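You operate a simulated robot arm through the tools that you are given. There is no shell and no other tool. Be economical: measure what you need, move in short steps, check, and stop when the job is done.

You run a simulated robot arm. Do the job below in one go: nothing can be reset, and whatever is moved stays where it is left.

Task
Swap the kettle plug for the toaster plug and start the toast.
Fine: switch two off before any plug moves, on again after; lay the kettle plug on the counter before the kettle.

Only the result counts: the job must be done as asked and must still hold three seconds after the hand-in. Knocking over, shifting, dropping, spilling or breaking anything else fails it.

Robot
A 7-joint arm with a two-finger parallel gripper, fixed in place. Base frame: the origin is at the foot of the arm, x ahead of it, y to its left, z up; the work surface is at about z = 0.86. Readings come in m, degrees, newtons and seconds.
With the tool pointing down near the work surface it reaches from about 0.34 to 0.78 m from the base axis. Its first joint turns from -166.0 to 166.0 degrees. Payload 3.91 kg.
Tool frame: the origin (TCP) lies between the finger pads and is the grasp point; the fingertips stand 0.03 m ahead of it; z points along the fingers, y is the line along which they close. The gripper opens to 0.11 m. The fingers are 0.02 m wide and 0.01 m thick; the gripper's body (0.048 by 0.112 m) begins 0.055 m behind the TCP.
Orientation is that of the tool frame in the base frame, as [roll, pitch, yaw] about the fixed x, y, z axes, in that order (R = Rz(yaw) Ry(pitch) Rx(roll)). With the fingers straight down and closing along the base's y, the tool's x points along the base's -x, its y along +y and its z along -z.

Tools
- The arm moves only by the tool arm_command. Its argument "motion" is a list of rows, each a list of 7 numbers: the shift along the tool's x, y, z in units of 500 mm (1.0 is 500 mm), then the turn, a rotation vector about the tool's x, y, z in units of 45 degrees (1.0 is 45 degrees), then the gripper command, from -1 (shut) to 1 (fully open), values between in proportion. In form: [[x, y, z, wx, wy, wz, grip], ...]. A call has 1 to 20 rows; each row is the pose to reach, as a shift and turn from the pose commanded when the call began, along the tool's axes at that moment. A call with a number of a shift or a turn outside -1 to 1 is refused whole. Rows are played at 5 a second. More than 0.05 m and 8.6 degrees between two rows, or a gripper value outside its range, and nothing of the call is played. Where a pose cannot be reached the arm comes as near as it can. A force on the tool above 80 N (or 10 N above the force at the start of the call, whichever is more), or a blocked arm, ends the call early, and 0.2 s more pass. The fingers move at their own pace (about 0.153 m/s each) and stop on an object; they squeeze with about 34 N. The grip force told is the motor's: it shows also when the fingers shut on nothing. Time passes only in rows, and 0.2 s behind the last, so rows that repeat a pose let the fingers close. The reply holds the time, the measured pose of the TCP, the force on the tool along the base axes, the opening and the grip force, in the units named above and with some noise.
- Cameras (640 x 400 px; columns grow to the right, rows downward): "scene" is fixed at [0.2172, -0.5054, 1.8603]; the picture's right is [0.84, -0.54, 0.00], its down [-0.40, -0.63, -0.67] and it looks along [0.36, 0.56, -0.74] (base axes); focal length 312 px, centre (320, 200). "wrist" rides on the gripper at [-0.036, 0, -0.057] in the tool frame; the picture's right is [0.00, -1.00, 0.00], its down [0.97, 0.00, -0.24] and it looks along [0.24, 0.00, 0.97] (tool axes); focal length 218 px, centre (320, 200).
- get_image(camera): a new picture of that camera. It takes no simulated time.
- lift_body(by): slides the trunk up (or, below 0, down) by that many m; the arm rides with it, the base frame stays. It gives what a move gives, with no picture.
- point_at(camera, pixels): for up to 12 pixels [column, row] of the newest picture of that camera ("zoom" is the newest enlarged one), the place [x, y, z] in the base frame of the surface seen there, good to about 0.002 m, but the place of the scene camera against the robot may be out by one fixed shift of up to 0.012 m in any direction. It takes no simulated time.
- enlarge(camera, box): a new picture of the part [left, top, right, bottom] of that camera's present view, enlarged. It takes no simulated time.
- finish_job(): hands the job in; it is judged then, once.

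Keep the steps short. Do not move on a guess: measure, check each grasp and each placing, and mend mistakes. In all there are 80 turns and 46 pictures (those below and enlarged ones count). Leave the gripper open and the arm clear of the work at the hand-in unless told otherwise, and finish with a single line.

The tools are called after ">>>" as name(argument=value, ...) on one line, values as JSON. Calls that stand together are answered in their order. arm_command: Moves the arm, as the interface text tells. Its arguments: {"type":"object","properties":{"motion":{"type":"array","items":{"type":"array","items":{"type":"number"}}}},"required":["motion"]} The other tools are called the same way: lift_body (by) slides the trunk up or down; get_image (camera) takes a picture; point_at (camera, pixels) gives the place of the surface under pixels of a picture; enlarge (camera, box) takes an enlarged picture of a part of a camera's view; finish_job () hands the job in.

At the start:

```text
time_s: 0.0
tool_pos: [0.4063, 0.0682, 1.3964]
tcp_rot: [179.9, 0.0, 179.9]
wrist_force: [-0.1, 0.2, 0.4]
finger_gap: 0.1099
grasp_force: 0.0
trunk travel left (down, up): [-0.5, 0.11]
```

scene: 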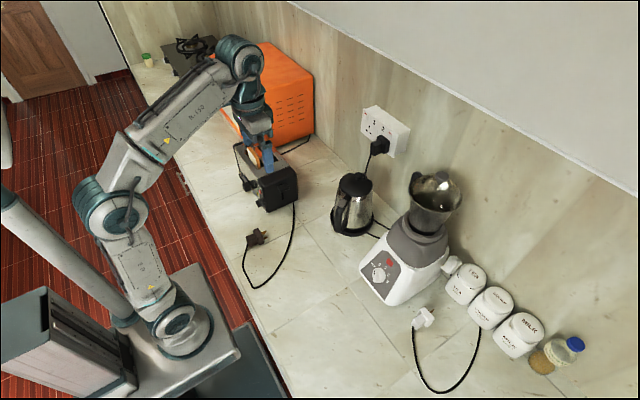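
wrist: 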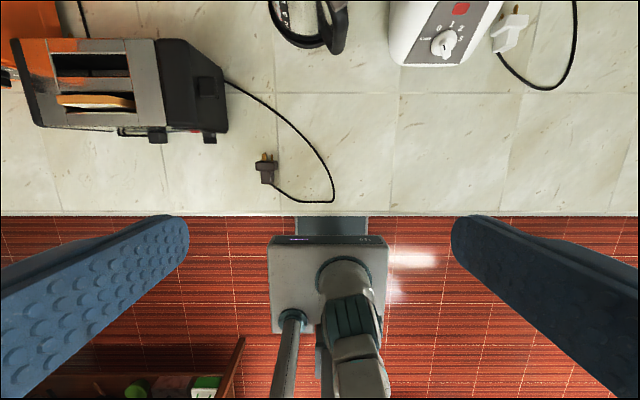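

I see a wall socket near (385,130) with the kettle's black plug in it, and the toaster's black plug on the counter near (257,237). I'll look closely at both.

>>> enlarge(camera="scene", box=[340, 90, 430, 180])

>>> enlarge(camera="scene", box=[220, 130, 320, 290])

```text
4.44 times, centred on (385, 135) of scene
```

zoom: 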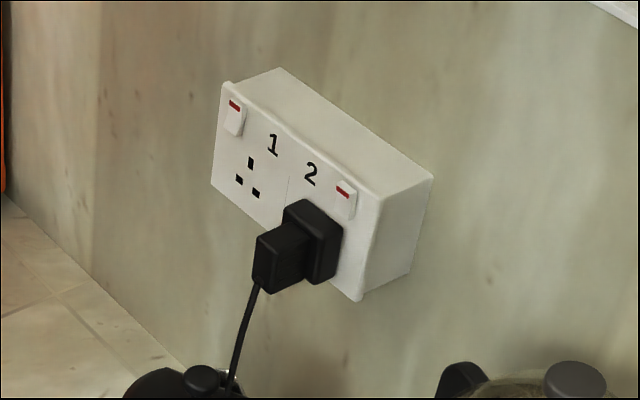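

```text
2.50 times, centred on (270, 210) of scene
```

zoom: 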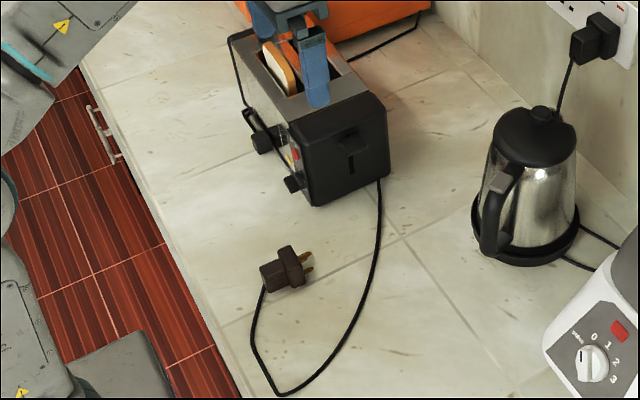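

Both rocker switches show red. I measure points on the socket and the plug in a fresh zoom, then on the toaster.

>>> enlarge(camera="scene", box=[355, 95, 415, 165])

>>> point_at(camera="scene", pixels=[[300, 250], [340, 150], [352, 178], [352, 205], [250, 235], [262, 237], [245, 282], [365, 225], [435, 190], [420, 240], [290, 185], [430, 130]])

```text
5.71 times, centred on (385, 130) of scene
```

zoom: 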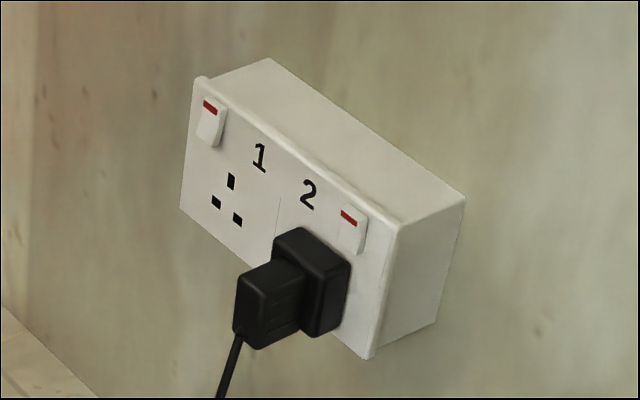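

```text
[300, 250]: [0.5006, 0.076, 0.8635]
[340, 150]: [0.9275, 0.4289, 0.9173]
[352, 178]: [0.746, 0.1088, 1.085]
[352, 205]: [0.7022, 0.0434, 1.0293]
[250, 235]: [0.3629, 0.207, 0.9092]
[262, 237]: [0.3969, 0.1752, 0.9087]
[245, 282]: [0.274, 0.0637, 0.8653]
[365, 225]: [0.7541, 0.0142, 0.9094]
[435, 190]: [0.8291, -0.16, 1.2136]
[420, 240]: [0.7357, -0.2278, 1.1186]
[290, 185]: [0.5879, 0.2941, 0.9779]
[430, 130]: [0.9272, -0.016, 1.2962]
```

>>> point_at(camera="zoom", pixels=[[231, 181], [216, 202], [238, 220], [210, 107], [209, 128], [349, 218], [349, 240], [200, 170], [375, 300], [262, 272], [308, 240], [262, 310]])

>>> point_at(camera="zoom", pixels=[[240, 285], [298, 262], [250, 340], [240, 330], [268, 343], [348, 270], [335, 330], [310, 330], [280, 235], [235, 345], [195, 80], [370, 355]])

```text
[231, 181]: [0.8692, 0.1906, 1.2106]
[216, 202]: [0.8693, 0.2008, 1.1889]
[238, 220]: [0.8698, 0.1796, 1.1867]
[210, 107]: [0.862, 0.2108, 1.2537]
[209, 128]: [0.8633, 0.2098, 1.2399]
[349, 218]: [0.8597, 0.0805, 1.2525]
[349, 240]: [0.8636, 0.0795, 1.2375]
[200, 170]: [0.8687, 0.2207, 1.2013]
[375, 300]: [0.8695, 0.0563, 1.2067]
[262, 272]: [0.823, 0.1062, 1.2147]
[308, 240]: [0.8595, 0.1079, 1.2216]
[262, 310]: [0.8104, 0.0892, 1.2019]
```

```text
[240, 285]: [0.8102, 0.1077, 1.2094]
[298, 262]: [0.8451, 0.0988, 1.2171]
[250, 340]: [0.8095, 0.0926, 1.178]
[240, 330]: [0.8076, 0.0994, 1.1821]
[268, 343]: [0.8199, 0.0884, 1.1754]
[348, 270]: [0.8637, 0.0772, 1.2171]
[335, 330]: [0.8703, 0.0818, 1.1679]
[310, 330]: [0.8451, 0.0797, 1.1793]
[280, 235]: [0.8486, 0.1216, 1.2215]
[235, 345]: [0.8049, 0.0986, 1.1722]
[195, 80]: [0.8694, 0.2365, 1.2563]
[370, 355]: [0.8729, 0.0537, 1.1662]
```

Now a close look at the toaster plug and its surroundings from both cameras.

>>> enlarge(camera="scene", box=[235, 215, 285, 260])

>>> enlarge(camera="wrist", box=[225, 130, 305, 210])

>>> point_at(camera="wrist", pixels=[[265, 165], [260, 180], [275, 180], [265, 158], [266, 175], [300, 190], [333, 200], [217, 125], [400, 200], [200, 85], [187, 120], [210, 135]])

```text
8.89 times, centred on (260, 238) of scene
```

zoom: 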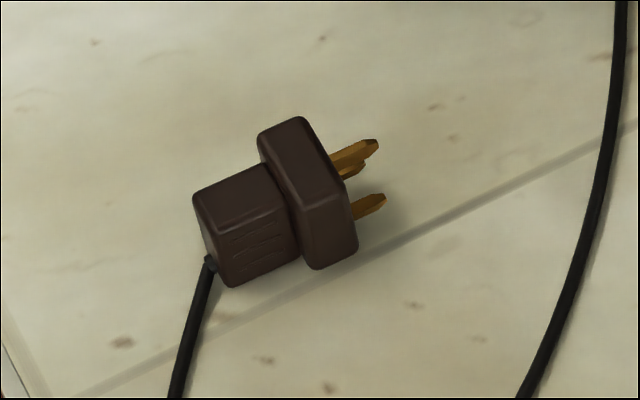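

```text
5.00 times, centred on (265, 170) of wrist
```

zoom: 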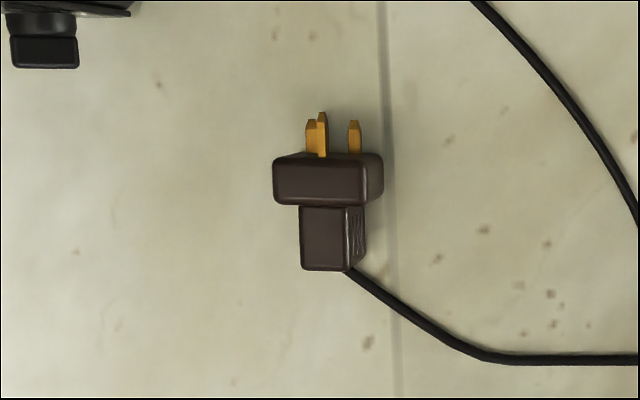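

```text
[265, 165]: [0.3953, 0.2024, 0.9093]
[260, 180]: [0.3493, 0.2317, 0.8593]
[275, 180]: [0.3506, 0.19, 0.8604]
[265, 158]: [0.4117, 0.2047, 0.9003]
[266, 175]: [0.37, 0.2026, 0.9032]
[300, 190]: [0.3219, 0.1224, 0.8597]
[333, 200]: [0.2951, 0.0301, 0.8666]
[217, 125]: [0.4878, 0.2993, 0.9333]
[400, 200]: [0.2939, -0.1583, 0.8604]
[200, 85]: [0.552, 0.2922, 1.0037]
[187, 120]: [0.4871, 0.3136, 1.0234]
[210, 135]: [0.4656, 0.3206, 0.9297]
```

Both plugs stand upright, with pins toward +x and earth up. The kettle plug is in socket 2, and switch 2 is on because its top sticks out. I'll tilt the tool toward the wall in free space to check reach, starting with 45 degrees and 0.2 m forward.

>>> arm_command(motion=[[-0.067, 0, 0, 0, -0.1667, 0, -1], [-0.133, 0, 0, 0, -0.3333, 0, -1], [-0.2, 0, 0, 0, -0.5, 0, -1], [-0.267, 0, 0, 0, -0.6667, 0, -1], [-0.333, 0, 0, 0, -0.8333, 0, -1], [-0.4, 0, 0, 0, -1, 0, -1], [-0.4, 0, 0, 0, -1, 0, -1]])

```text
time_s: 1.6
tool_pos: [0.6063, 0.0658, 1.3978]
tcp_rot: [180.0, 45.1, 180.0]
wrist_force: [0.8, -0.4, 0.8]
finger_gap: 0.0002
grasp_force: 33.9
trunk travel left (down, up): [-0.5, 0.11]
```

Good. Next I turn to horizontal.

>>> arm_command(motion=[[0, 0, 0, 0, -0.1667, 0, -1], [0, 0, 0, 0, -0.3333, 0, -1], [0, 0, 0, 0, -0.5, 0, -1], [0, 0, 0, 0, -0.6667, 0, -1], [0, 0, 0, 0, -0.8333, 0, -1], [0, 0, 0, 0, -1, 0, -1], [0, 0, 0, 0, -1, 0, -1]])

>>> get_image(camera="wrist")

```text
time_s: 3.2
tool_pos: [0.6065, 0.0639, 1.3966]
tcp_rot: [-175.4, 87.8, -176.7]
wrist_force: [-0.4, 0.2, -0.2]
finger_gap: 0.0001
grasp_force: 34.0
out of reach, approached as far as the arm can: row 6, 7
trunk travel left (down, up): [-0.5, 0.11]
```

```text
38 pictures are left
```

wrist: 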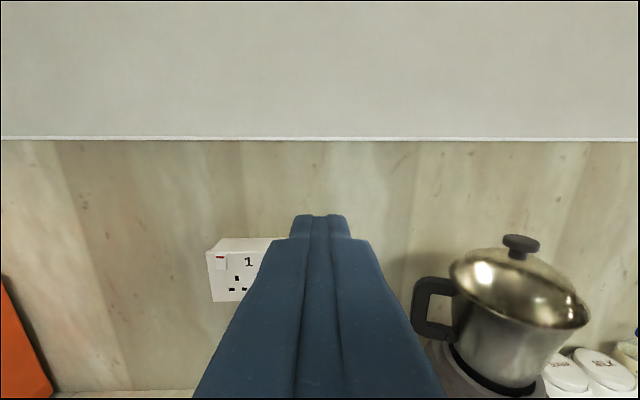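

Nearly horizontal is possible. I lower the trunk by 0.13, which brings the TCP to about 1.265.

>>> lift_body(by=-0.13)

>>> get_image(camera="wrist")

```text
time_s: 4.8
tool_pos: [0.6063, 0.0638, 1.266]
tcp_rot: [-175.3, 87.9, -176.7]
wrist_force: [0.0, 0.3, -0.1]
finger_gap: 0.0
grasp_force: 33.9
trunk travel left (down, up): [-0.37, 0.24]
```

```text
37 pictures are left
```

wrist: 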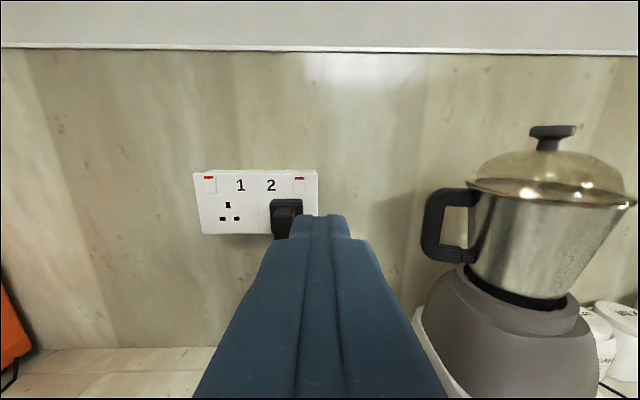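

I enlarge the socket in the wrist view to measure it without the scene-camera offset.

>>> enlarge(camera="wrist", box=[185, 160, 325, 245])

```text
4.57 times, centred on (255, 202) of wrist
```

zoom: 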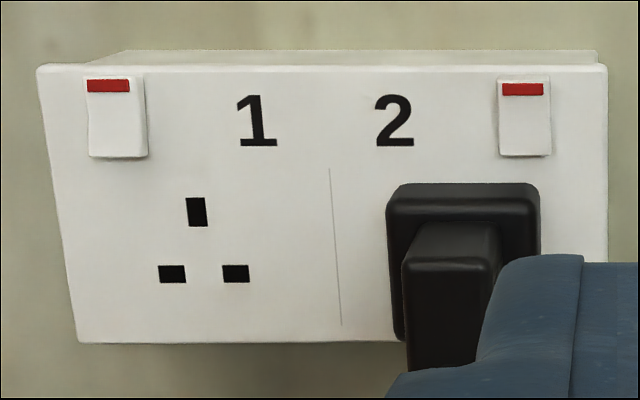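

>>> point_at(camera="zoom", pixels=[[196, 212], [172, 273], [236, 273], [522, 90], [524, 148], [501, 120], [549, 120], [463, 192], [392, 260], [408, 290], [490, 265], [455, 262]])

>>> point_at(camera="zoom", pixels=[[522, 78], [115, 118], [115, 85], [450, 150], [580, 200], [455, 230], [455, 350], [412, 350], [535, 230], [45, 70], [605, 70], [336, 250]])

```text
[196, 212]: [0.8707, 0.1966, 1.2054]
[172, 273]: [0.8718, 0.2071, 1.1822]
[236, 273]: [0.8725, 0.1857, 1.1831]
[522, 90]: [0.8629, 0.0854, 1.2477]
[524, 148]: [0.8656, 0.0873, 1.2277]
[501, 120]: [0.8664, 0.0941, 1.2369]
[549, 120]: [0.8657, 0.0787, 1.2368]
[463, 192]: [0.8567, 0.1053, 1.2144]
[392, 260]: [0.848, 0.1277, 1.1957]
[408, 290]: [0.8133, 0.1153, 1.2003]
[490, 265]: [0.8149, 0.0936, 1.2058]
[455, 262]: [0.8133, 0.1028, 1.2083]
```

```text
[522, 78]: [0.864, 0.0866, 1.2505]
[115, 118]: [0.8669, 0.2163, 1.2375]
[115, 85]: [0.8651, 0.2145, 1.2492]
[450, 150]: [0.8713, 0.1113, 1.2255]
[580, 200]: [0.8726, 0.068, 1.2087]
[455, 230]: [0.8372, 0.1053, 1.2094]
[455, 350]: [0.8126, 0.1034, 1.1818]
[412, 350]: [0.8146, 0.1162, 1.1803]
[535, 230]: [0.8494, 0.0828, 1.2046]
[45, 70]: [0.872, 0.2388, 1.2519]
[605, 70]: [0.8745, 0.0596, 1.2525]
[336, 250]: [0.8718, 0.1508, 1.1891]
```

In the robot frame, switch 2 is centred at y 0.0865, z 1.238, with its raised top at about z 1.248. I move to 0.03 m short of it, aligned with the top half.

>>> arm_command(motion=[[0.006, 0.009, 0.076, 0, 0, 0, -1], [0.012, 0.018, 0.152, 0, 0, 0, -1], [0.018, 0.027, 0.228, 0, 0, 0, -1], [0.024, 0.036, 0.304, 0, 0, 0, -1], [0.028, 0.045, 0.38, 0, 0, 0, -1], [0.028, 0.045, 0.38, 0, 0, 0, -1]])

```text
time_s: 6.2
tool_pos: [0.7971, 0.0828, 1.2471]
tcp_rot: [-175.0, 87.9, -176.5]
wrist_force: [0.0, 0.0, 0.0]
finger_gap: 0.0
grasp_force: 34.1
trunk travel left (down, up): [-0.37, 0.24]
```

Reached. I fix the slight tilt (2.1° down, 1.4° sideways) and the small offset.

>>> arm_command(motion=[[-0.01, 0.0075, 0, -0.031, -0.0465, 0, -1], [-0.01, 0.0075, 0, -0.031, -0.0465, 0, -1]])

>>> enlarge(camera="wrist", box=[190, 120, 450, 283])

```text
time_s: 6.8
tool_pos: [0.7974, 0.0839, 1.2526]
tcp_rot: [-102.2, 90.0, -102.2]
wrist_force: [-0.2, -0.6, 0.7]
finger_gap: 0.0002
grasp_force: 33.6
trunk travel left (down, up): [-0.37, 0.24]
```

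```text
2.45 times, centred on (320, 202) of wrist
```

zoom: 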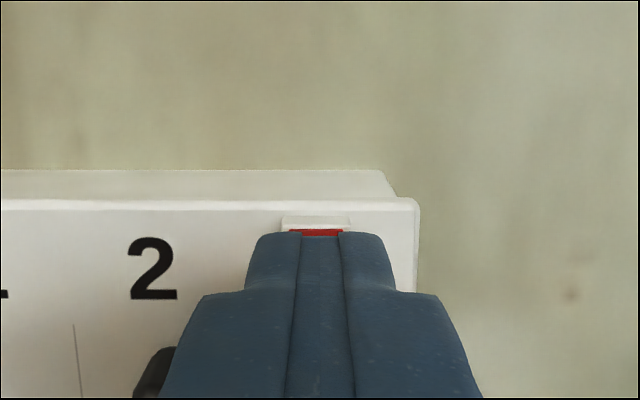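

Aligned with the switch top at zoom (315,232). I advance slowly until it is pressed.

>>> arm_command(motion=[[0, 0.002, 0.03, 0, 0, 0, -1], [0, 0.002, 0.055, 0, 0, 0, -1], [0, 0.002, 0.07, 0, 0, 0, -1], [0, 0.002, 0.076, 0, 0, 0, -1], [0, 0.002, 0.081, 0, 0, 0, -1], [0, 0.002, 0.086, 0, 0, 0, -1]])

>>> enlarge(camera="scene", box=[355, 95, 415, 165])

```text
time_s: 8.2
tool_pos: [0.835, 0.0855, 1.2522]
tcp_rot: [-54.3, 89.7, -54.4]
wrist_force: [-39.7, -2.8, -12.5]
finger_gap: 0.0
grasp_force: 34.1
trunk travel left (down, up): [-0.37, 0.24]
```

```text
5.71 times, centred on (385, 130) of scene
```

zoom: 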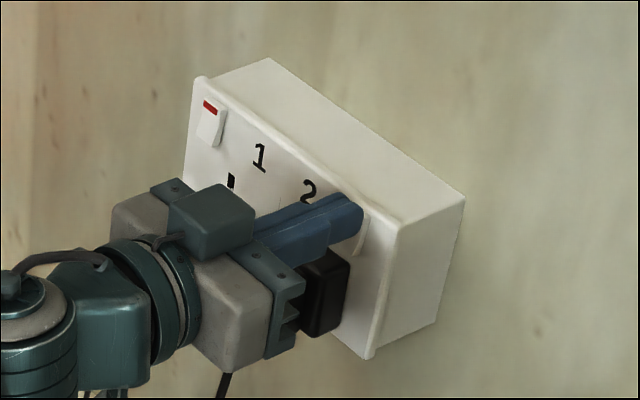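

Contact is 40 N at tip x≈0.865. I back off and look at the switch.

>>> arm_command(motion=[[0, 0, -0.04, 0, 0, 0, -1], [0, 0, -0.12, 0, 0, 0, -1], [-0.05, 0, -0.16, 0, 0, 0, -1], [-0.05, 0, -0.16, 0, 0, 0, -1]])

>>> enlarge(camera="scene", box=[355, 95, 415, 165])

```text
time_s: 9.2
tool_pos: [0.7585, 0.0837, 1.2764]
tcp_rot: [-102.4, 89.8, -102.4]
wrist_force: [-0.2, -0.7, 1.0]
finger_gap: 0.0002
grasp_force: 33.9
trunk travel left (down, up): [-0.37, 0.24]
```

```text
5.71 times, centred on (385, 130) of scene
```

zoom: 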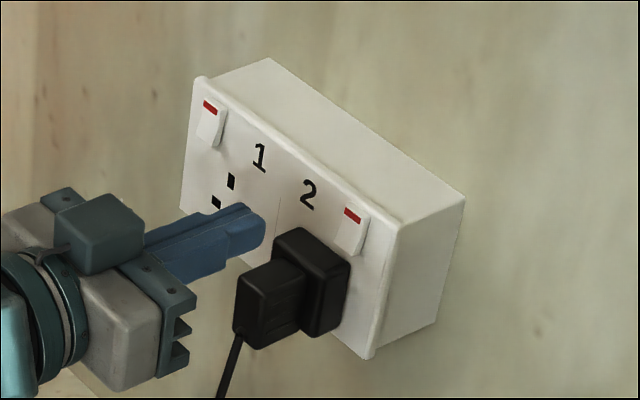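

Switch 2's red bar moved from about (349,218) to (352,214). I measure its tilt against switch 1.

>>> enlarge(camera="scene", box=[370, 100, 400, 130])

>>> enlarge(camera="wrist", box=[130, 180, 330, 305])

```text
13.33 times, centred on (385, 115) of scene
```

zoom: 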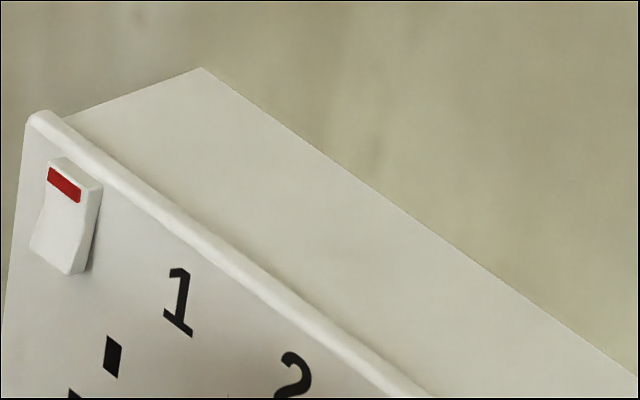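

```text
3.20 times, centred on (230, 242) of wrist
```

zoom: 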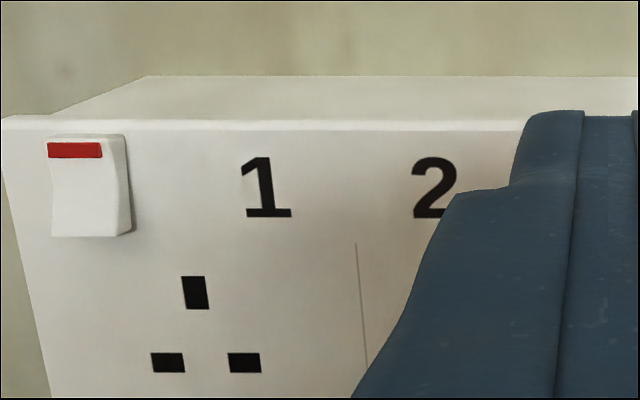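

>>> enlarge(camera="scene", box=[375, 108, 399, 123])

>>> point_at(camera="zoom", pixels=[[300, 200]])

```text
16.00 times, centred on (387, 116) of scene
```

zoom: 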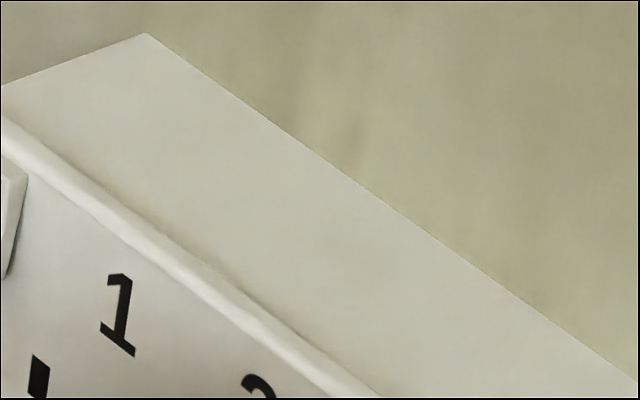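

```text
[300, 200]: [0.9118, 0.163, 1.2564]
```

Switch 2 sits at scene (390,134), so I zoom in there.

>>> enlarge(camera="scene", box=[378, 126, 402, 141])

>>> point_at(camera="zoom", pixels=[[384, 170], [380, 200], [370, 225], [365, 250], [392, 155]])

```text
16.00 times, centred on (390, 134) of scene
```

zoom: 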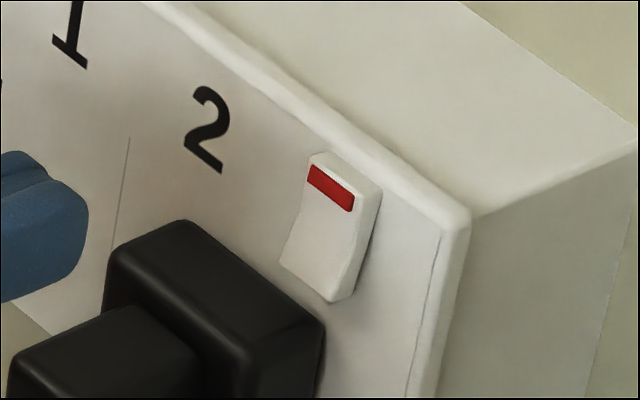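

```text
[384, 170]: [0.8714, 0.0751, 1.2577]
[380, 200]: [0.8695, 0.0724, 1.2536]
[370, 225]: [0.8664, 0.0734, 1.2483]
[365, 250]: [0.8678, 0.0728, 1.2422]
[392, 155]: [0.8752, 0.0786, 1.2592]
```

>>> point_at(camera="zoom", pixels=[[330, 172], [330, 190], [328, 210], [324, 230], [320, 250], [314, 268], [308, 280], [345, 208], [338, 280]])

>>> enlarge(camera="scene", box=[354, 106, 378, 121])

>>> point_at(camera="zoom", pixels=[[310, 130], [320, 150], [320, 170], [318, 190], [312, 210], [306, 225], [300, 235], [290, 245], [280, 200], [260, 200]])

```text
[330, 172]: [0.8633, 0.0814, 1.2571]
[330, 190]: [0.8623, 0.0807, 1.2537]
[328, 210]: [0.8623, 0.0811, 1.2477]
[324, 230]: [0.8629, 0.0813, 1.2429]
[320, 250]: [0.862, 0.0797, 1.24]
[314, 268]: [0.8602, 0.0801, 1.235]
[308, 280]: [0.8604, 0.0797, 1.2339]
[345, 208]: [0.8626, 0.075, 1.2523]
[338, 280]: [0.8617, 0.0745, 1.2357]
```

```text
16.00 times, centred on (366, 114) of scene
```

zoom: 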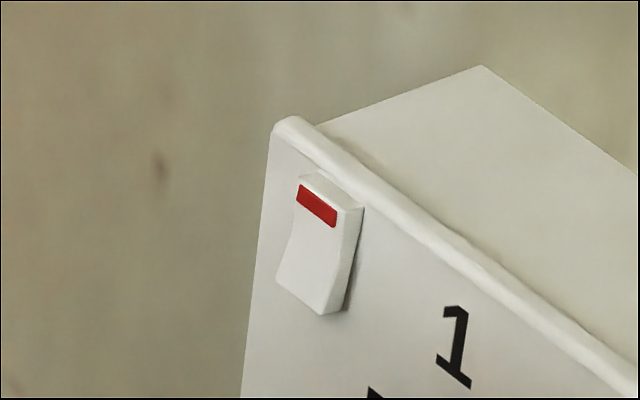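

```text
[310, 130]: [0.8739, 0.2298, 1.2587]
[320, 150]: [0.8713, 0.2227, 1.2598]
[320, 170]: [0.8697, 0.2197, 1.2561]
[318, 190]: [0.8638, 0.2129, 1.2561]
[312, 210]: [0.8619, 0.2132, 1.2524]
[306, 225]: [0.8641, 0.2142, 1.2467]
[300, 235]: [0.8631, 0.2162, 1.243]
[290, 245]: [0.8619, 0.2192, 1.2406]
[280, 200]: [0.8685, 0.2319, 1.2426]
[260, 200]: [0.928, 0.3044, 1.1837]
```

Switch 2 now has its bottom out like switch 1 next to the empty socket, so it is off. Before, its top was out. Next I open to about 0.055 and line up behind the kettle plug body (y 0.1045, z ~1.192).

>>> arm_command(motion=[[0.05, 0.014, -0.02, 0, 0, 0, 0], [0.1, 0.028, -0.02, 0, 0, 0, 0], [0.15, 0.042, -0.02, 0, 0, 0, 0], [0.169, 0.042, -0.02, 0, 0, 0, 0], [0.169, 0.042, -0.02, 0, 0, 0, 0]])

>>> get_image(camera="wrist")

```text
time_s: 10.4
tool_pos: [0.7497, 0.106, 1.1899]
tcp_rot: [-100.2, 89.8, -100.3]
wrist_force: [-0.9, 0.2, 0.0]
finger_gap: 0.0551
grasp_force: 0.0
trunk travel left (down, up): [-0.37, 0.24]
```

```text
27 pictures are left
```

wrist: 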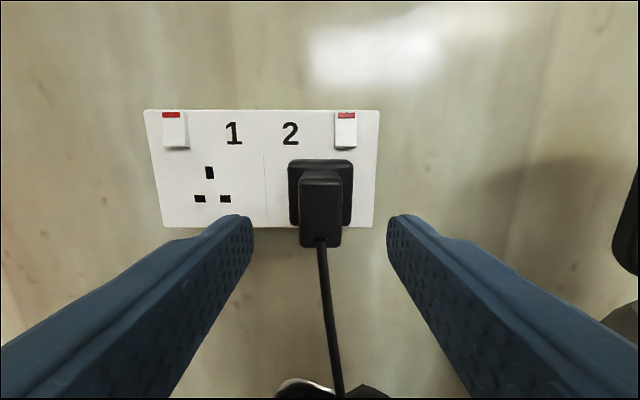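

>>> point_at(camera="wrist", pixels=[[320, 185], [305, 200], [335, 200], [320, 225], [320, 240], [304, 230], [337, 230], [293, 190], [350, 190], [320, 163], [341, 113], [325, 300]])

```text
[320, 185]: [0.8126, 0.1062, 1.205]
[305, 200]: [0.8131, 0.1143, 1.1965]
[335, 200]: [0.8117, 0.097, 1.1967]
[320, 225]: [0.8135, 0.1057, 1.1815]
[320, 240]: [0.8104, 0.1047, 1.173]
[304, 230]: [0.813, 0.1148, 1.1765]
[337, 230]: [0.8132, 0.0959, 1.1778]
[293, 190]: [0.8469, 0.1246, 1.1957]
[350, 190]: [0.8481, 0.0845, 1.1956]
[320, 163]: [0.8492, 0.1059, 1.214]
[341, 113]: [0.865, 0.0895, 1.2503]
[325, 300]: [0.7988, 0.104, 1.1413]
```

The plug body is centred on y 0.105 and z 1.19. I advance 0.061 m (tips to 0.841, flange at 0.848) and close.

>>> arm_command(motion=[[0, 0, 0.06, 0, 0, 0, 0], [0, 0, 0.1, 0, 0, 0, 0], [0, 0, 0.122, 0, 0, 0, 0], [0, 0, 0.122, 0, 0, 0, 0], [0, 0, 0.122, 0, 0, 0, -1], [0, 0, 0.122, 0, 0, 0, -1], [0, 0, 0.122, 0, 0, 0, -1]])

```text
time_s: 12.0
tool_pos: [0.8106, 0.1067, 1.1906]
tcp_rot: [-88.6, 89.9, -88.7]
wrist_force: [1.5, 0.3, 1.5]
finger_gap: 0.0253
grasp_force: 34.2
trunk travel left (down, up): [-0.37, 0.24]
```

Gripped, with a gap of 0.025. I pull straight back.

>>> arm_command(motion=[[0, 0, -0.01, 0, 0, 0, -1], [0, 0, -0.02, 0, 0, 0, -1], [0, 0, -0.03, 0, 0, 0, -1], [0, 0, -0.05, 0, 0, 0, -1], [0, 0, -0.08, 0, 0, 0, -1], [0, 0, -0.12, 0, 0, 0, -1], [0, 0, -0.12, 0, 0, 0, -1]])

>>> get_image(camera="wrist")

```text
time_s: 13.6
tool_pos: [0.7505, 0.1076, 1.1912]
tcp_rot: [-105.9, 89.8, -105.9]
wrist_force: [-0.2, 0.7, -0.7]
finger_gap: 0.0252
grasp_force: 34.2
trunk travel left (down, up): [-0.37, 0.24]
```

```text
26 pictures are left
```

wrist: 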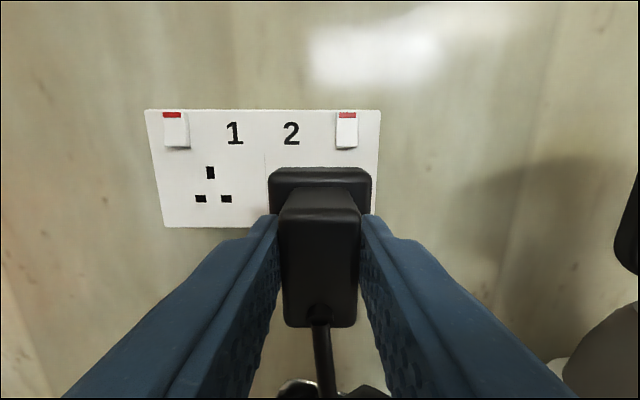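

The plug is out and held firmly. I'll view the scene to plan the lay-down spot in front of the kettle.

>>> get_image(camera="scene")

```text
25 pictures are left
```

scene: 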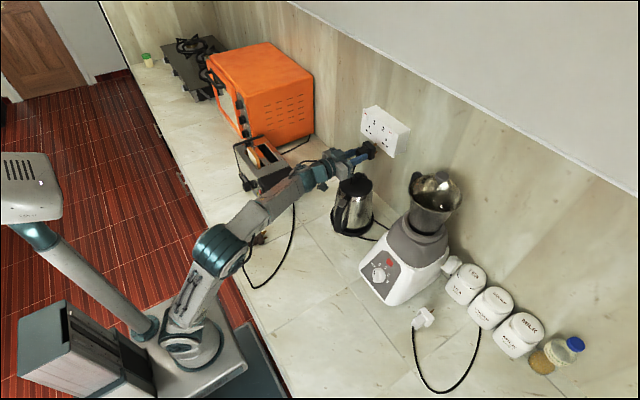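

>>> point_at(camera="scene", pixels=[[340, 222], [332, 218], [350, 233], [375, 232], [296, 215], [290, 245], [275, 275], [258, 288], [318, 260], [330, 240], [215, 250], [300, 180]])

>>> point_at(camera="scene", pixels=[[355, 270], [380, 300], [340, 205], [356, 175], [350, 237], [335, 228], [372, 215], [300, 240], [320, 235], [300, 265], [320, 280], [388, 226]])

```text
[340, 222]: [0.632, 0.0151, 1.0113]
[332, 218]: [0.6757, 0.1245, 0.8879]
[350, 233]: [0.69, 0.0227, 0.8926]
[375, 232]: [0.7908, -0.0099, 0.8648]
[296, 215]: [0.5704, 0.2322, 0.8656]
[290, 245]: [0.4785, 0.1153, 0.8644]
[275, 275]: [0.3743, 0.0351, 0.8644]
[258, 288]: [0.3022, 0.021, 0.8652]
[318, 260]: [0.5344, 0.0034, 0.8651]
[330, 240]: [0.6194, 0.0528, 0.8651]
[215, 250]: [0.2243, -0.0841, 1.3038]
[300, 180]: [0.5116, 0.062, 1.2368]
```

```text
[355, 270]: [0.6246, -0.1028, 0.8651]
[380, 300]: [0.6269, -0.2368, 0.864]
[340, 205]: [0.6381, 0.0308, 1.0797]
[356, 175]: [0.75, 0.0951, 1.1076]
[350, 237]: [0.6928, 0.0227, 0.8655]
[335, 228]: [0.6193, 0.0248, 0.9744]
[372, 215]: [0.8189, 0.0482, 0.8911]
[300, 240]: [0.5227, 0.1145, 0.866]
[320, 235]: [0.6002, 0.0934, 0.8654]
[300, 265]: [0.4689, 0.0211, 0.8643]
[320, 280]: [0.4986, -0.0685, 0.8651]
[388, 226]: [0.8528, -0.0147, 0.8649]
```

Handle and toaster-cable positions are measured. The lay-down target is about (0.50–0.57, 0.05) in front of the kettle, clear of the toaster cable. I pull back to x≈0.60 over the kettle (its top is ~1.10).

>>> arm_command(motion=[[0, 0, -0.06, 0, 0, 0, -1], [-0.01, -0.01, -0.12, 0, 0, 0, -1], [-0.02, -0.03, -0.18, 0, 0, 0, -1], [-0.02, -0.06, -0.24, 0, 0, 0, -1], [-0.02, -0.1, -0.3, 0, 0, 0, -1], [-0.02, -0.1, -0.3, 0, 0, 0, -1]])

>>> get_image(camera="scene")

```text
time_s: 15.0
tool_pos: [0.5987, 0.0562, 1.2033]
tcp_rot: [-96.7, 89.8, -96.7]
wrist_force: [-0.3, 0.5, 0.2]
finger_gap: 0.0254
grasp_force: 33.9
out of reach, approached as far as the arm can: row 5
trunk travel left (down, up): [-0.37, 0.24]
```

```text
24 pictures are left
```

scene: 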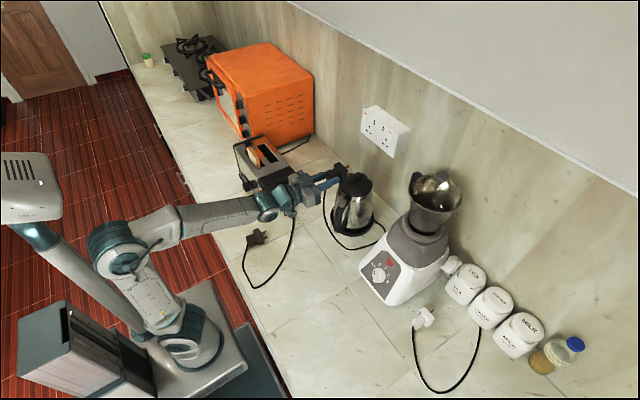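

The kettle stays put and there is no cord force. I move back to x≈0.5 and tilt 45° downward.

>>> arm_command(motion=[[0, 0, -0.033, 0, 0.1667, 0, -1], [0.02, 0, -0.067, 0, 0.3333, 0, -1], [0.05, 0, -0.1, 0, 0.5, 0, -1], [0.09, 0, -0.133, 0, 0.6667, 0, -1], [0.13, 0, -0.167, 0, 0.8333, 0, -1], [0.16, 0, -0.2, 0, 1, 0, -1], [0.16, 0, -0.2, 0, 1, 0, -1]])

```text
time_s: 16.6
tool_pos: [0.5013, 0.0565, 1.1224]
tcp_rot: [-179.9, 44.8, -179.8]
wrist_force: [0.5, 0.9, 0.0]
finger_gap: 0.0253
grasp_force: 33.8
trunk travel left (down, up): [-0.37, 0.24]
```

Next I go down to z≈0.96.

>>> arm_command(motion=[[0.057, 0, 0.057, 0, 0, 0, -1], [0.113, 0, 0.113, 0, 0, 0, -1], [0.17, 0, 0.17, 0, 0, 0, -1], [0.219, 0, 0.219, 0, 0, 0, -1], [0.219, 0, 0.219, 0, 0, 0, -1]])

>>> get_image(camera="wrist")

```text
time_s: 17.8
tool_pos: [0.501, 0.0571, 0.9646]
tcp_rot: [-179.8, 45.0, -179.9]
wrist_force: [-0.1, 0.2, -1.1]
finger_gap: 0.0253
grasp_force: 33.7
trunk travel left (down, up): [-0.37, 0.24]
```

```text
23 pictures are left
```

wrist: 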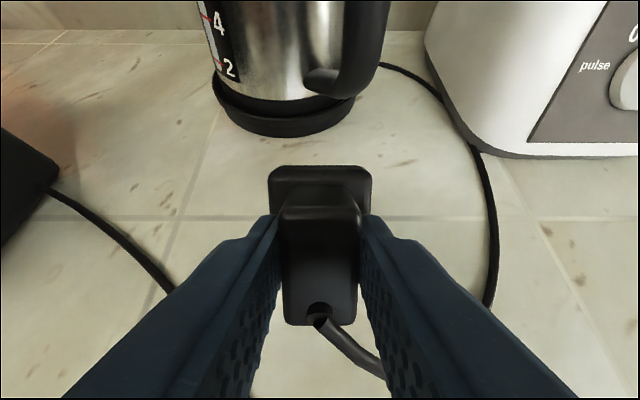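

Clear of the toaster cable (left) and in front of the kettle. I level the plug to 20° while still in the air.

>>> arm_command(motion=[[0, 0, 0, 0, -0.139, 0, -1], [0, 0, 0, 0, -0.278, 0, -1], [0, 0, 0, 0, -0.417, 0, -1], [0, 0, 0, 0, -0.5556, 0, -1], [0, 0, 0, 0, -0.5556, 0, -1]])

>>> get_image(camera="scene")

```text
time_s: 19.0
tool_pos: [0.5063, 0.0574, 0.9684]
tcp_rot: [-179.4, 69.9, -179.6]
wrist_force: [0.5, 0.2, -0.8]
finger_gap: 0.0254
grasp_force: 33.9
out of reach, approached as far as the arm can: row 4, 5
trunk travel left (down, up): [-0.37, 0.24]
```

```text
22 pictures are left
```

scene: 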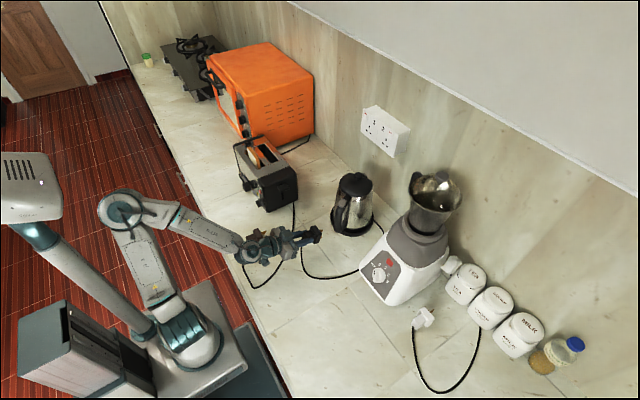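

20° tilt achieved. I lower the trunk 0.05 to bring the plug just above the counter.

>>> lift_body(by=-0.05)

>>> get_image(camera="wrist")

```text
time_s: 19.9
tool_pos: [0.5061, 0.0578, 0.9192]
tcp_rot: [-179.7, 69.8, -179.6]
wrist_force: [0.5, 0.0, -0.9]
finger_gap: 0.0253
grasp_force: 33.8
trunk travel left (down, up): [-0.32, 0.29]
```

```text
21 pictures are left
```

wrist: 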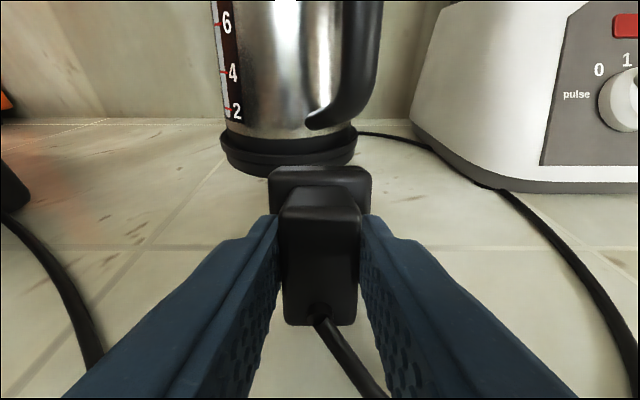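

I lower 0.012 m with the arm in small steps and watch the force.

>>> arm_command(motion=[[0.0075, 0, 0.0027, 0, 0, 0, -1], [0.015, 0, 0.0055, 0, 0, 0, -1], [0.0225, 0, 0.0082, 0, 0, 0, -1]])

```text
time_s: 20.7
tool_pos: [0.5073, 0.0572, 0.9134]
tcp_rot: [-179.6, 70.4, -179.7]
wrist_force: [-13.7, -0.3, 71.8]
finger_gap: 0.0253
grasp_force: 33.7
out of reach, approached as far as the arm can: row 3
trunk travel left (down, up): [-0.32, 0.29]
```

Contact with the counter (72 N). I ease up 4 mm and open gently.

>>> arm_command(motion=[[-0.0085, 0, -0.003, 0, 0, 0, -1], [-0.0085, 0, -0.003, 0, 0, 0, -1]])

```text
time_s: 21.3
tool_pos: [0.5081, 0.0584, 0.914]
tcp_rot: [-179.6, 70.0, -179.7]
wrist_force: [-8.0, -3.2, 33.5]
finger_gap: 0.0253
grasp_force: 34.3
trunk travel left (down, up): [-0.32, 0.29]
```

>>> arm_command(motion=[[-0.0075, 0, -0.003, 0, 0, 0, -1], [-0.0075, 0, -0.003, 0, 0, 0, -0.45], [-0.0075, 0, -0.003, 0, 0, 0, -0.2], [-0.0075, 0, -0.003, 0, 0, 0, 0], [-0.0075, 0, -0.003, 0, 0, 0, 0]])

>>> get_image(camera="wrist")

```text
time_s: 22.5
tool_pos: [0.5093, 0.0584, 0.9166]
tcp_rot: [-179.5, 69.9, -179.7]
wrist_force: [-0.4, -0.7, 0.0]
finger_gap: 0.0549
grasp_force: 0.1
trunk travel left (down, up): [-0.32, 0.29]
```

```text
20 pictures are left
```

wrist: 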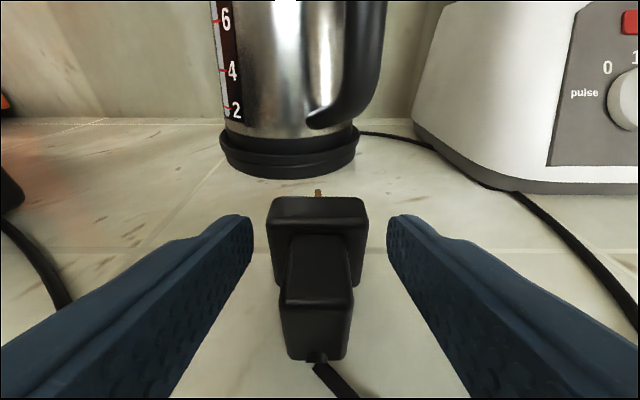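

The kettle plug rests on the counter in front of the kettle. I rise straight up, clear of it.

>>> arm_command(motion=[[-0.056, 0, -0.021, 0, 0, 0, 0], [-0.113, 0, -0.041, 0, 0, 0, 0], [-0.18, 0, -0.065, 0, 0, 0, 0], [-0.25, 0, -0.09, 0, 0, 0, 0], [-0.32, 0, -0.116, 0, 0, 0, 0], [-0.32, 0, -0.116, 0, 0, 0, 0]])

>>> get_image(camera="scene")

```text
time_s: 23.9
tool_pos: [0.5117, 0.0592, 1.0864]
tcp_rot: [-179.6, 69.9, -179.5]
wrist_force: [0.6, 0.3, 0.4]
finger_gap: 0.0553
grasp_force: 0.0
trunk travel left (down, up): [-0.32, 0.29]
```

```text
19 pictures are left
```

scene: 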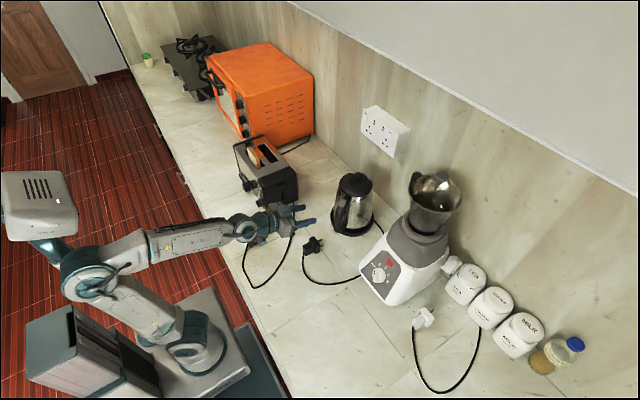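

Laid neatly. I move over the toaster plug with a 45° tilt, staying at z≈1.09.

>>> arm_command(motion=[[0.019, 0.047, -0.053, 0, 0.0926, 0, 0], [0.039, 0.093, -0.107, 0, 0.185, 0, 0], [0.058, 0.14, -0.16, 0, 0.278, 0, 0], [0.077, 0.187, -0.213, 0, 0.37, 0, 0], [0.097, 0.233, -0.267, 0, 0.463, 0, 0], [0.116, 0.28, -0.32, 0, 0.5556, 0, 0], [0.116, 0.28, -0.32, 0, 0.5556, 0, 0]])

>>> get_image(camera="wrist")

```text
time_s: 25.3
tool_pos: [0.3753, 0.1832, 1.0465]
tcp_rot: [178.5, 37.3, 177.9]
wrist_force: [0.3, -0.6, 0.6]
finger_gap: 0.0546
grasp_force: 0.0
trunk travel left (down, up): [-0.32, 0.29]
stopped in row 7: the arm was blocked; the commanded pose is now the measured one
```

```text
18 pictures are left
```

wrist: 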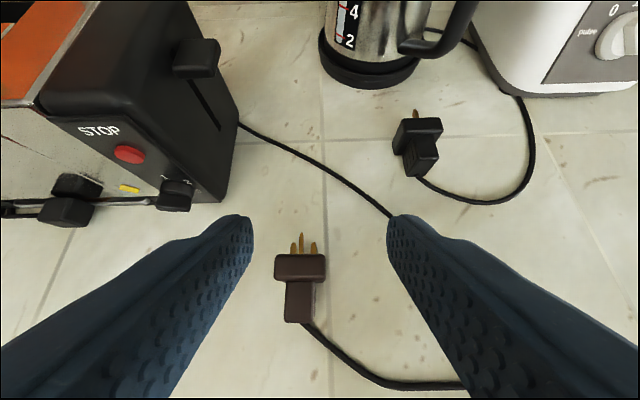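

The arm is blocked from folding too tight here. I raise the trunk 0.2 m so the arm can reach down less folded.

>>> lift_body(by=0.2)

>>> point_at(camera="wrist", pixels=[[300, 265], [280, 265], [320, 265], [299, 290], [288, 300], [310, 300], [297, 318], [299, 240], [130, 155], [195, 60], [175, 195], [205, 100]])

```text
time_s: 27.5
tool_pos: [0.3732, 0.1843, 1.2483]
tcp_rot: [178.5, 37.4, 177.7]
wrist_force: [0.4, -0.5, -0.1]
finger_gap: 0.0549
grasp_force: 0.1
trunk travel left (down, up): [-0.52, 0.09]
```

```text
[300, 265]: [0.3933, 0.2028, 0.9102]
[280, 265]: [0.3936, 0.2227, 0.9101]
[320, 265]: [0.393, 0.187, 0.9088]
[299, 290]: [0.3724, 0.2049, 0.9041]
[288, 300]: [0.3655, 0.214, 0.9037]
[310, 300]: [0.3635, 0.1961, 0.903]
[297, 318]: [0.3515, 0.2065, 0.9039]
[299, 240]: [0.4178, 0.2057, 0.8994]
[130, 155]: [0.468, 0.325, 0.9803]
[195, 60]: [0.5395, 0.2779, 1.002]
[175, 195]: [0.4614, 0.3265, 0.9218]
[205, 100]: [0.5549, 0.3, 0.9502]
```

The plug body is at x 0.348–0.381, y 0.205, top z 0.9035. I straighten to 45° and descend to about z 1.15 above it, testing reach.

>>> arm_command(motion=[[0.04, 0.01, 0.032, 0, -0.042, -0.01, 0], [0.08, 0.02, 0.064, 0.001, -0.085, -0.02, 0], [0.12, 0.03, 0.096, 0.001, -0.127, -0.03, 0], [0.161, 0.041, 0.128, 0.002, -0.169, -0.041, 0], [0.161, 0.041, 0.128, 0.002, -0.169, -0.041, 0]])

```text
time_s: 28.7
tool_pos: [0.336, 0.2298, 1.1369]
tcp_rot: [178.0, 41.2, -176.7]
wrist_force: [-0.6, 0.2, 0.0]
finger_gap: 0.055
grasp_force: 0.1
trunk travel left (down, up): [-0.52, 0.09]
```

>>> arm_command(motion=[[0, 0, 0, 0, 0, 0, 0], [0, 0, 0, 0, 0, 0, 0]])

```text
time_s: 29.3
tool_pos: [0.3344, 0.2289, 1.1365]
tcp_rot: [178.2, 41.5, -176.6]
wrist_force: [-1.4, 0.9, -0.1]
finger_gap: 0.0547
grasp_force: 0.0
trunk travel left (down, up): [-0.52, 0.09]
```

Steady but slightly off (yaw 3.4°, y 0.229). I correct while descending to z≈1.03.

>>> arm_command(motion=[[0.041, -0.017, 0.058, 0.03, -0.026, 0.019, 0], [0.081, -0.033, 0.117, 0.06, -0.052, 0.038, 0], [0.122, -0.05, 0.175, 0.09, -0.078, 0.057, 0], [0.122, -0.05, 0.175, 0.09, -0.078, 0.057, 0]])

```text
time_s: 29.7
tool_pos: [0.3117, 0.2569, 1.1078]
tcp_rot: [176.9, 41.0, -171.3]
wrist_force: [-0.7, -0.7, 0.1]
finger_gap: 0.0553
grasp_force: 0.1
trunk travel left (down, up): [-0.52, 0.09]
stopped in row 1: the arm was blocked; the commanded pose is now the measured one
```

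Blocked again, so I look at the scene.

>>> get_image(camera="scene")

```text
17 pictures are left
```

scene: 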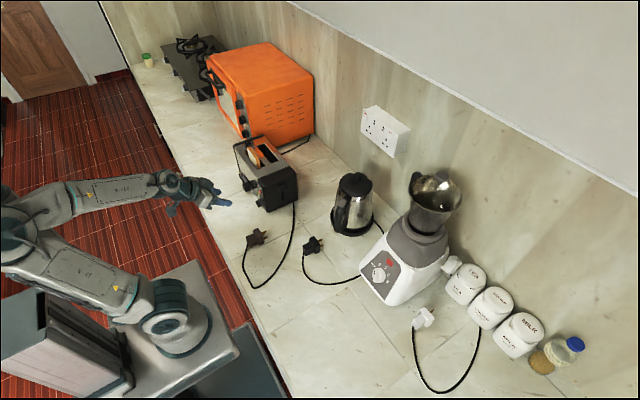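

The elbow is folding back against its own column. A steeper tool (about 60° down) will fit, so I straighten to pitch 30 and move a little forward.

>>> arm_command(motion=[[-0.045, -0.043, 0.029, 0.065, 0.081, 0.049, 0], [-0.09, -0.086, 0.057, 0.13, 0.163, 0.097, 0], [-0.135, -0.129, 0.086, 0.196, 0.244, 0.146, 0], [-0.135, -0.129, 0.086, 0.196, 0.244, 0.146, 0]])

```text
time_s: 30.7
tool_pos: [0.4026, 0.2063, 1.1177]
tcp_rot: [-178.7, 30.0, -179.4]
wrist_force: [-0.2, 0.2, 0.6]
finger_gap: 0.0551
grasp_force: 0.0
trunk travel left (down, up): [-0.52, 0.09]
```

Good. I move over the plug body at z≈0.99.

>>> arm_command(motion=[[0.054, 0, 0.043, -0.01, 0, 0.005, 0], [0.107, -0.001, 0.086, -0.022, 0, 0.011, 0], [0.161, -0.002, 0.129, -0.022, 0, 0.011, 0], [0.215, -0.003, 0.172, -0.022, 0, 0.011, 0], [0.215, -0.003, 0.172, -0.022, 0, 0.011, 0]])

>>> get_image(camera="wrist")

```text
time_s: 31.9
tool_pos: [0.3513, 0.2033, 0.9888]
tcp_rot: [179.9, 29.9, -179.9]
wrist_force: [1.0, -0.2, 0.0]
finger_gap: 0.0546
grasp_force: 0.0
trunk travel left (down, up): [-0.52, 0.09]
```

```text
16 pictures are left
```

wrist: 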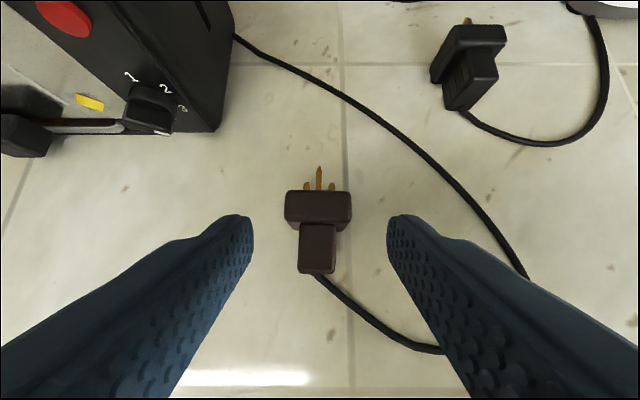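

The plug is centred between the fingers (px ~318). I measure once more before descending.

>>> point_at(camera="wrist", pixels=[[318, 213], [288, 208], [348, 208], [318, 245], [302, 250], [333, 250], [317, 270], [319, 180], [340, 295], [400, 340]])

```text
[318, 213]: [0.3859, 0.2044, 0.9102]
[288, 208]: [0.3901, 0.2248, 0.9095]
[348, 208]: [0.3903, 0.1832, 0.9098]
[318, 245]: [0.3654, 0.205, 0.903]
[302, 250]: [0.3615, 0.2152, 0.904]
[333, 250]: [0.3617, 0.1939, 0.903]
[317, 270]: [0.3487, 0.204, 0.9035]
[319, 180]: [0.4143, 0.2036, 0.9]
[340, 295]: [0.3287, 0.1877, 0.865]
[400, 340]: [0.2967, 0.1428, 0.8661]
```

I descend 0.09 m so the tips straddle the body behind the flange, then close.

>>> arm_command(motion=[[0.035, 0.002, 0.06, 0, 0, 0, 0], [0.065, 0.002, 0.113, 0, 0, 0, 0], [0.09, 0.002, 0.156, 0, 0, 0, 0], [0.09, 0.002, 0.156, 0, 0, 0, 0], [0.09, 0.002, 0.156, 0, 0, 0, -1], [0.09, 0.002, 0.156, 0, 0, 0, -1], [0.09, 0.002, 0.156, 0, 0, 0, -1]])

>>> get_image(camera="wrist")

```text
time_s: 33.5
tool_pos: [0.3545, 0.2062, 0.9012]
tcp_rot: [-179.9, 29.9, -180.0]
wrist_force: [-0.2, 0.5, -0.3]
finger_gap: 0.0255
grasp_force: 34.1
out of reach, approached as far as the arm can: row 3, 4, 5, 6, 7
trunk travel left (down, up): [-0.52, 0.09]
```

```text
15 pictures are left
```

wrist: 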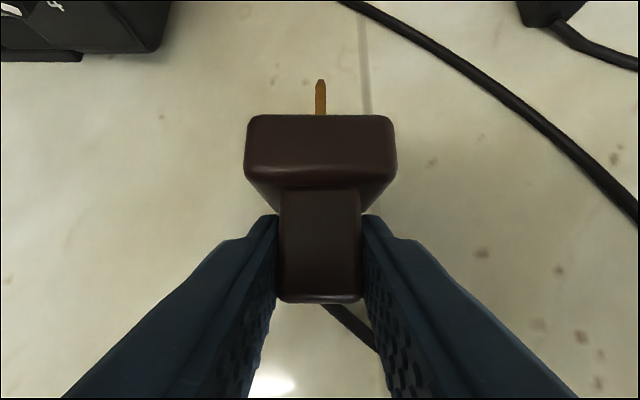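

Gripped (0.0255). I lift straight up first, then up and forward to z≈1.28.

>>> arm_command(motion=[[-0.04, 0, -0.069, 0, 0, 0, -1], [-0.08, 0, -0.138, 0, 0, 0, -1], [-0.15, 0, -0.195, 0, 0, 0, -1], [-0.222, 0, -0.253, 0, 0, 0, -1], [-0.295, 0, -0.31, 0, 0, 0, -1], [-0.37, 0, -0.367, 0, 0, 0, -1], [-0.443, 0, -0.425, 0, 0, 0, -1], [-0.515, 0, -0.48, 0, 0, 0, -1], [-0.588, 0, -0.538, 0, 0, 0, -1], [-0.588, 0, -0.538, 0, 0, 0, -1]])

>>> get_image(camera="scene")

```text
time_s: 35.7
tool_pos: [0.476, 0.2078, 1.282]
tcp_rot: [180.0, 30.1, -179.9]
wrist_force: [-0.2, 0.7, -1.3]
finger_gap: 0.0252
grasp_force: 33.9
trunk travel left (down, up): [-0.52, 0.09]
```

```text
14 pictures are left
```

scene: 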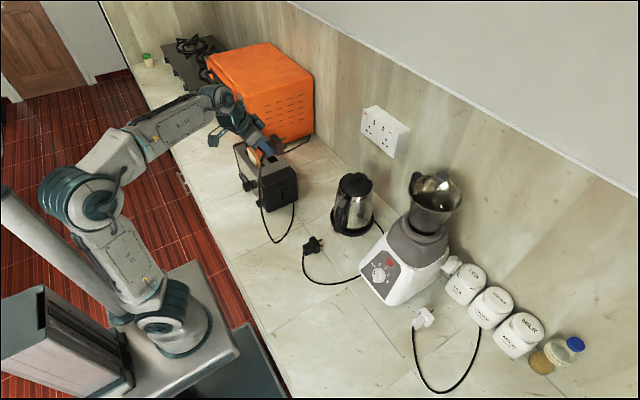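

The cable is free and nothing else has moved. I carry the plug toward socket 2, to x≈0.72, y≈0.105, z≈1.25.

>>> arm_command(motion=[[-0.056, -0.029, 0.042, 0, 0, 0, -1], [-0.112, -0.058, 0.085, 0, 0, 0, -1], [-0.168, -0.087, 0.127, 0, 0, 0, -1], [-0.225, -0.117, 0.169, 0, 0, 0, -1], [-0.281, -0.146, 0.211, 0, 0, 0, -1], [-0.337, -0.175, 0.254, 0, 0, 0, -1], [-0.393, -0.204, 0.296, 0, 0, 0, -1], [-0.393, -0.204, 0.296, 0, 0, 0, -1]])

>>> get_image(camera="wrist")

```text
time_s: 37.5
tool_pos: [0.7219, 0.1032, 1.2512]
tcp_rot: [179.9, 29.9, -179.8]
wrist_force: [0.3, -0.8, -0.9]
finger_gap: 0.0252
grasp_force: 33.9
trunk travel left (down, up): [-0.52, 0.09]
```

```text
13 pictures are left
```

wrist: 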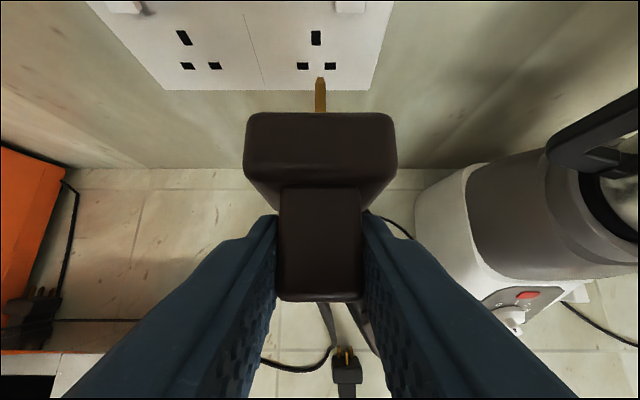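

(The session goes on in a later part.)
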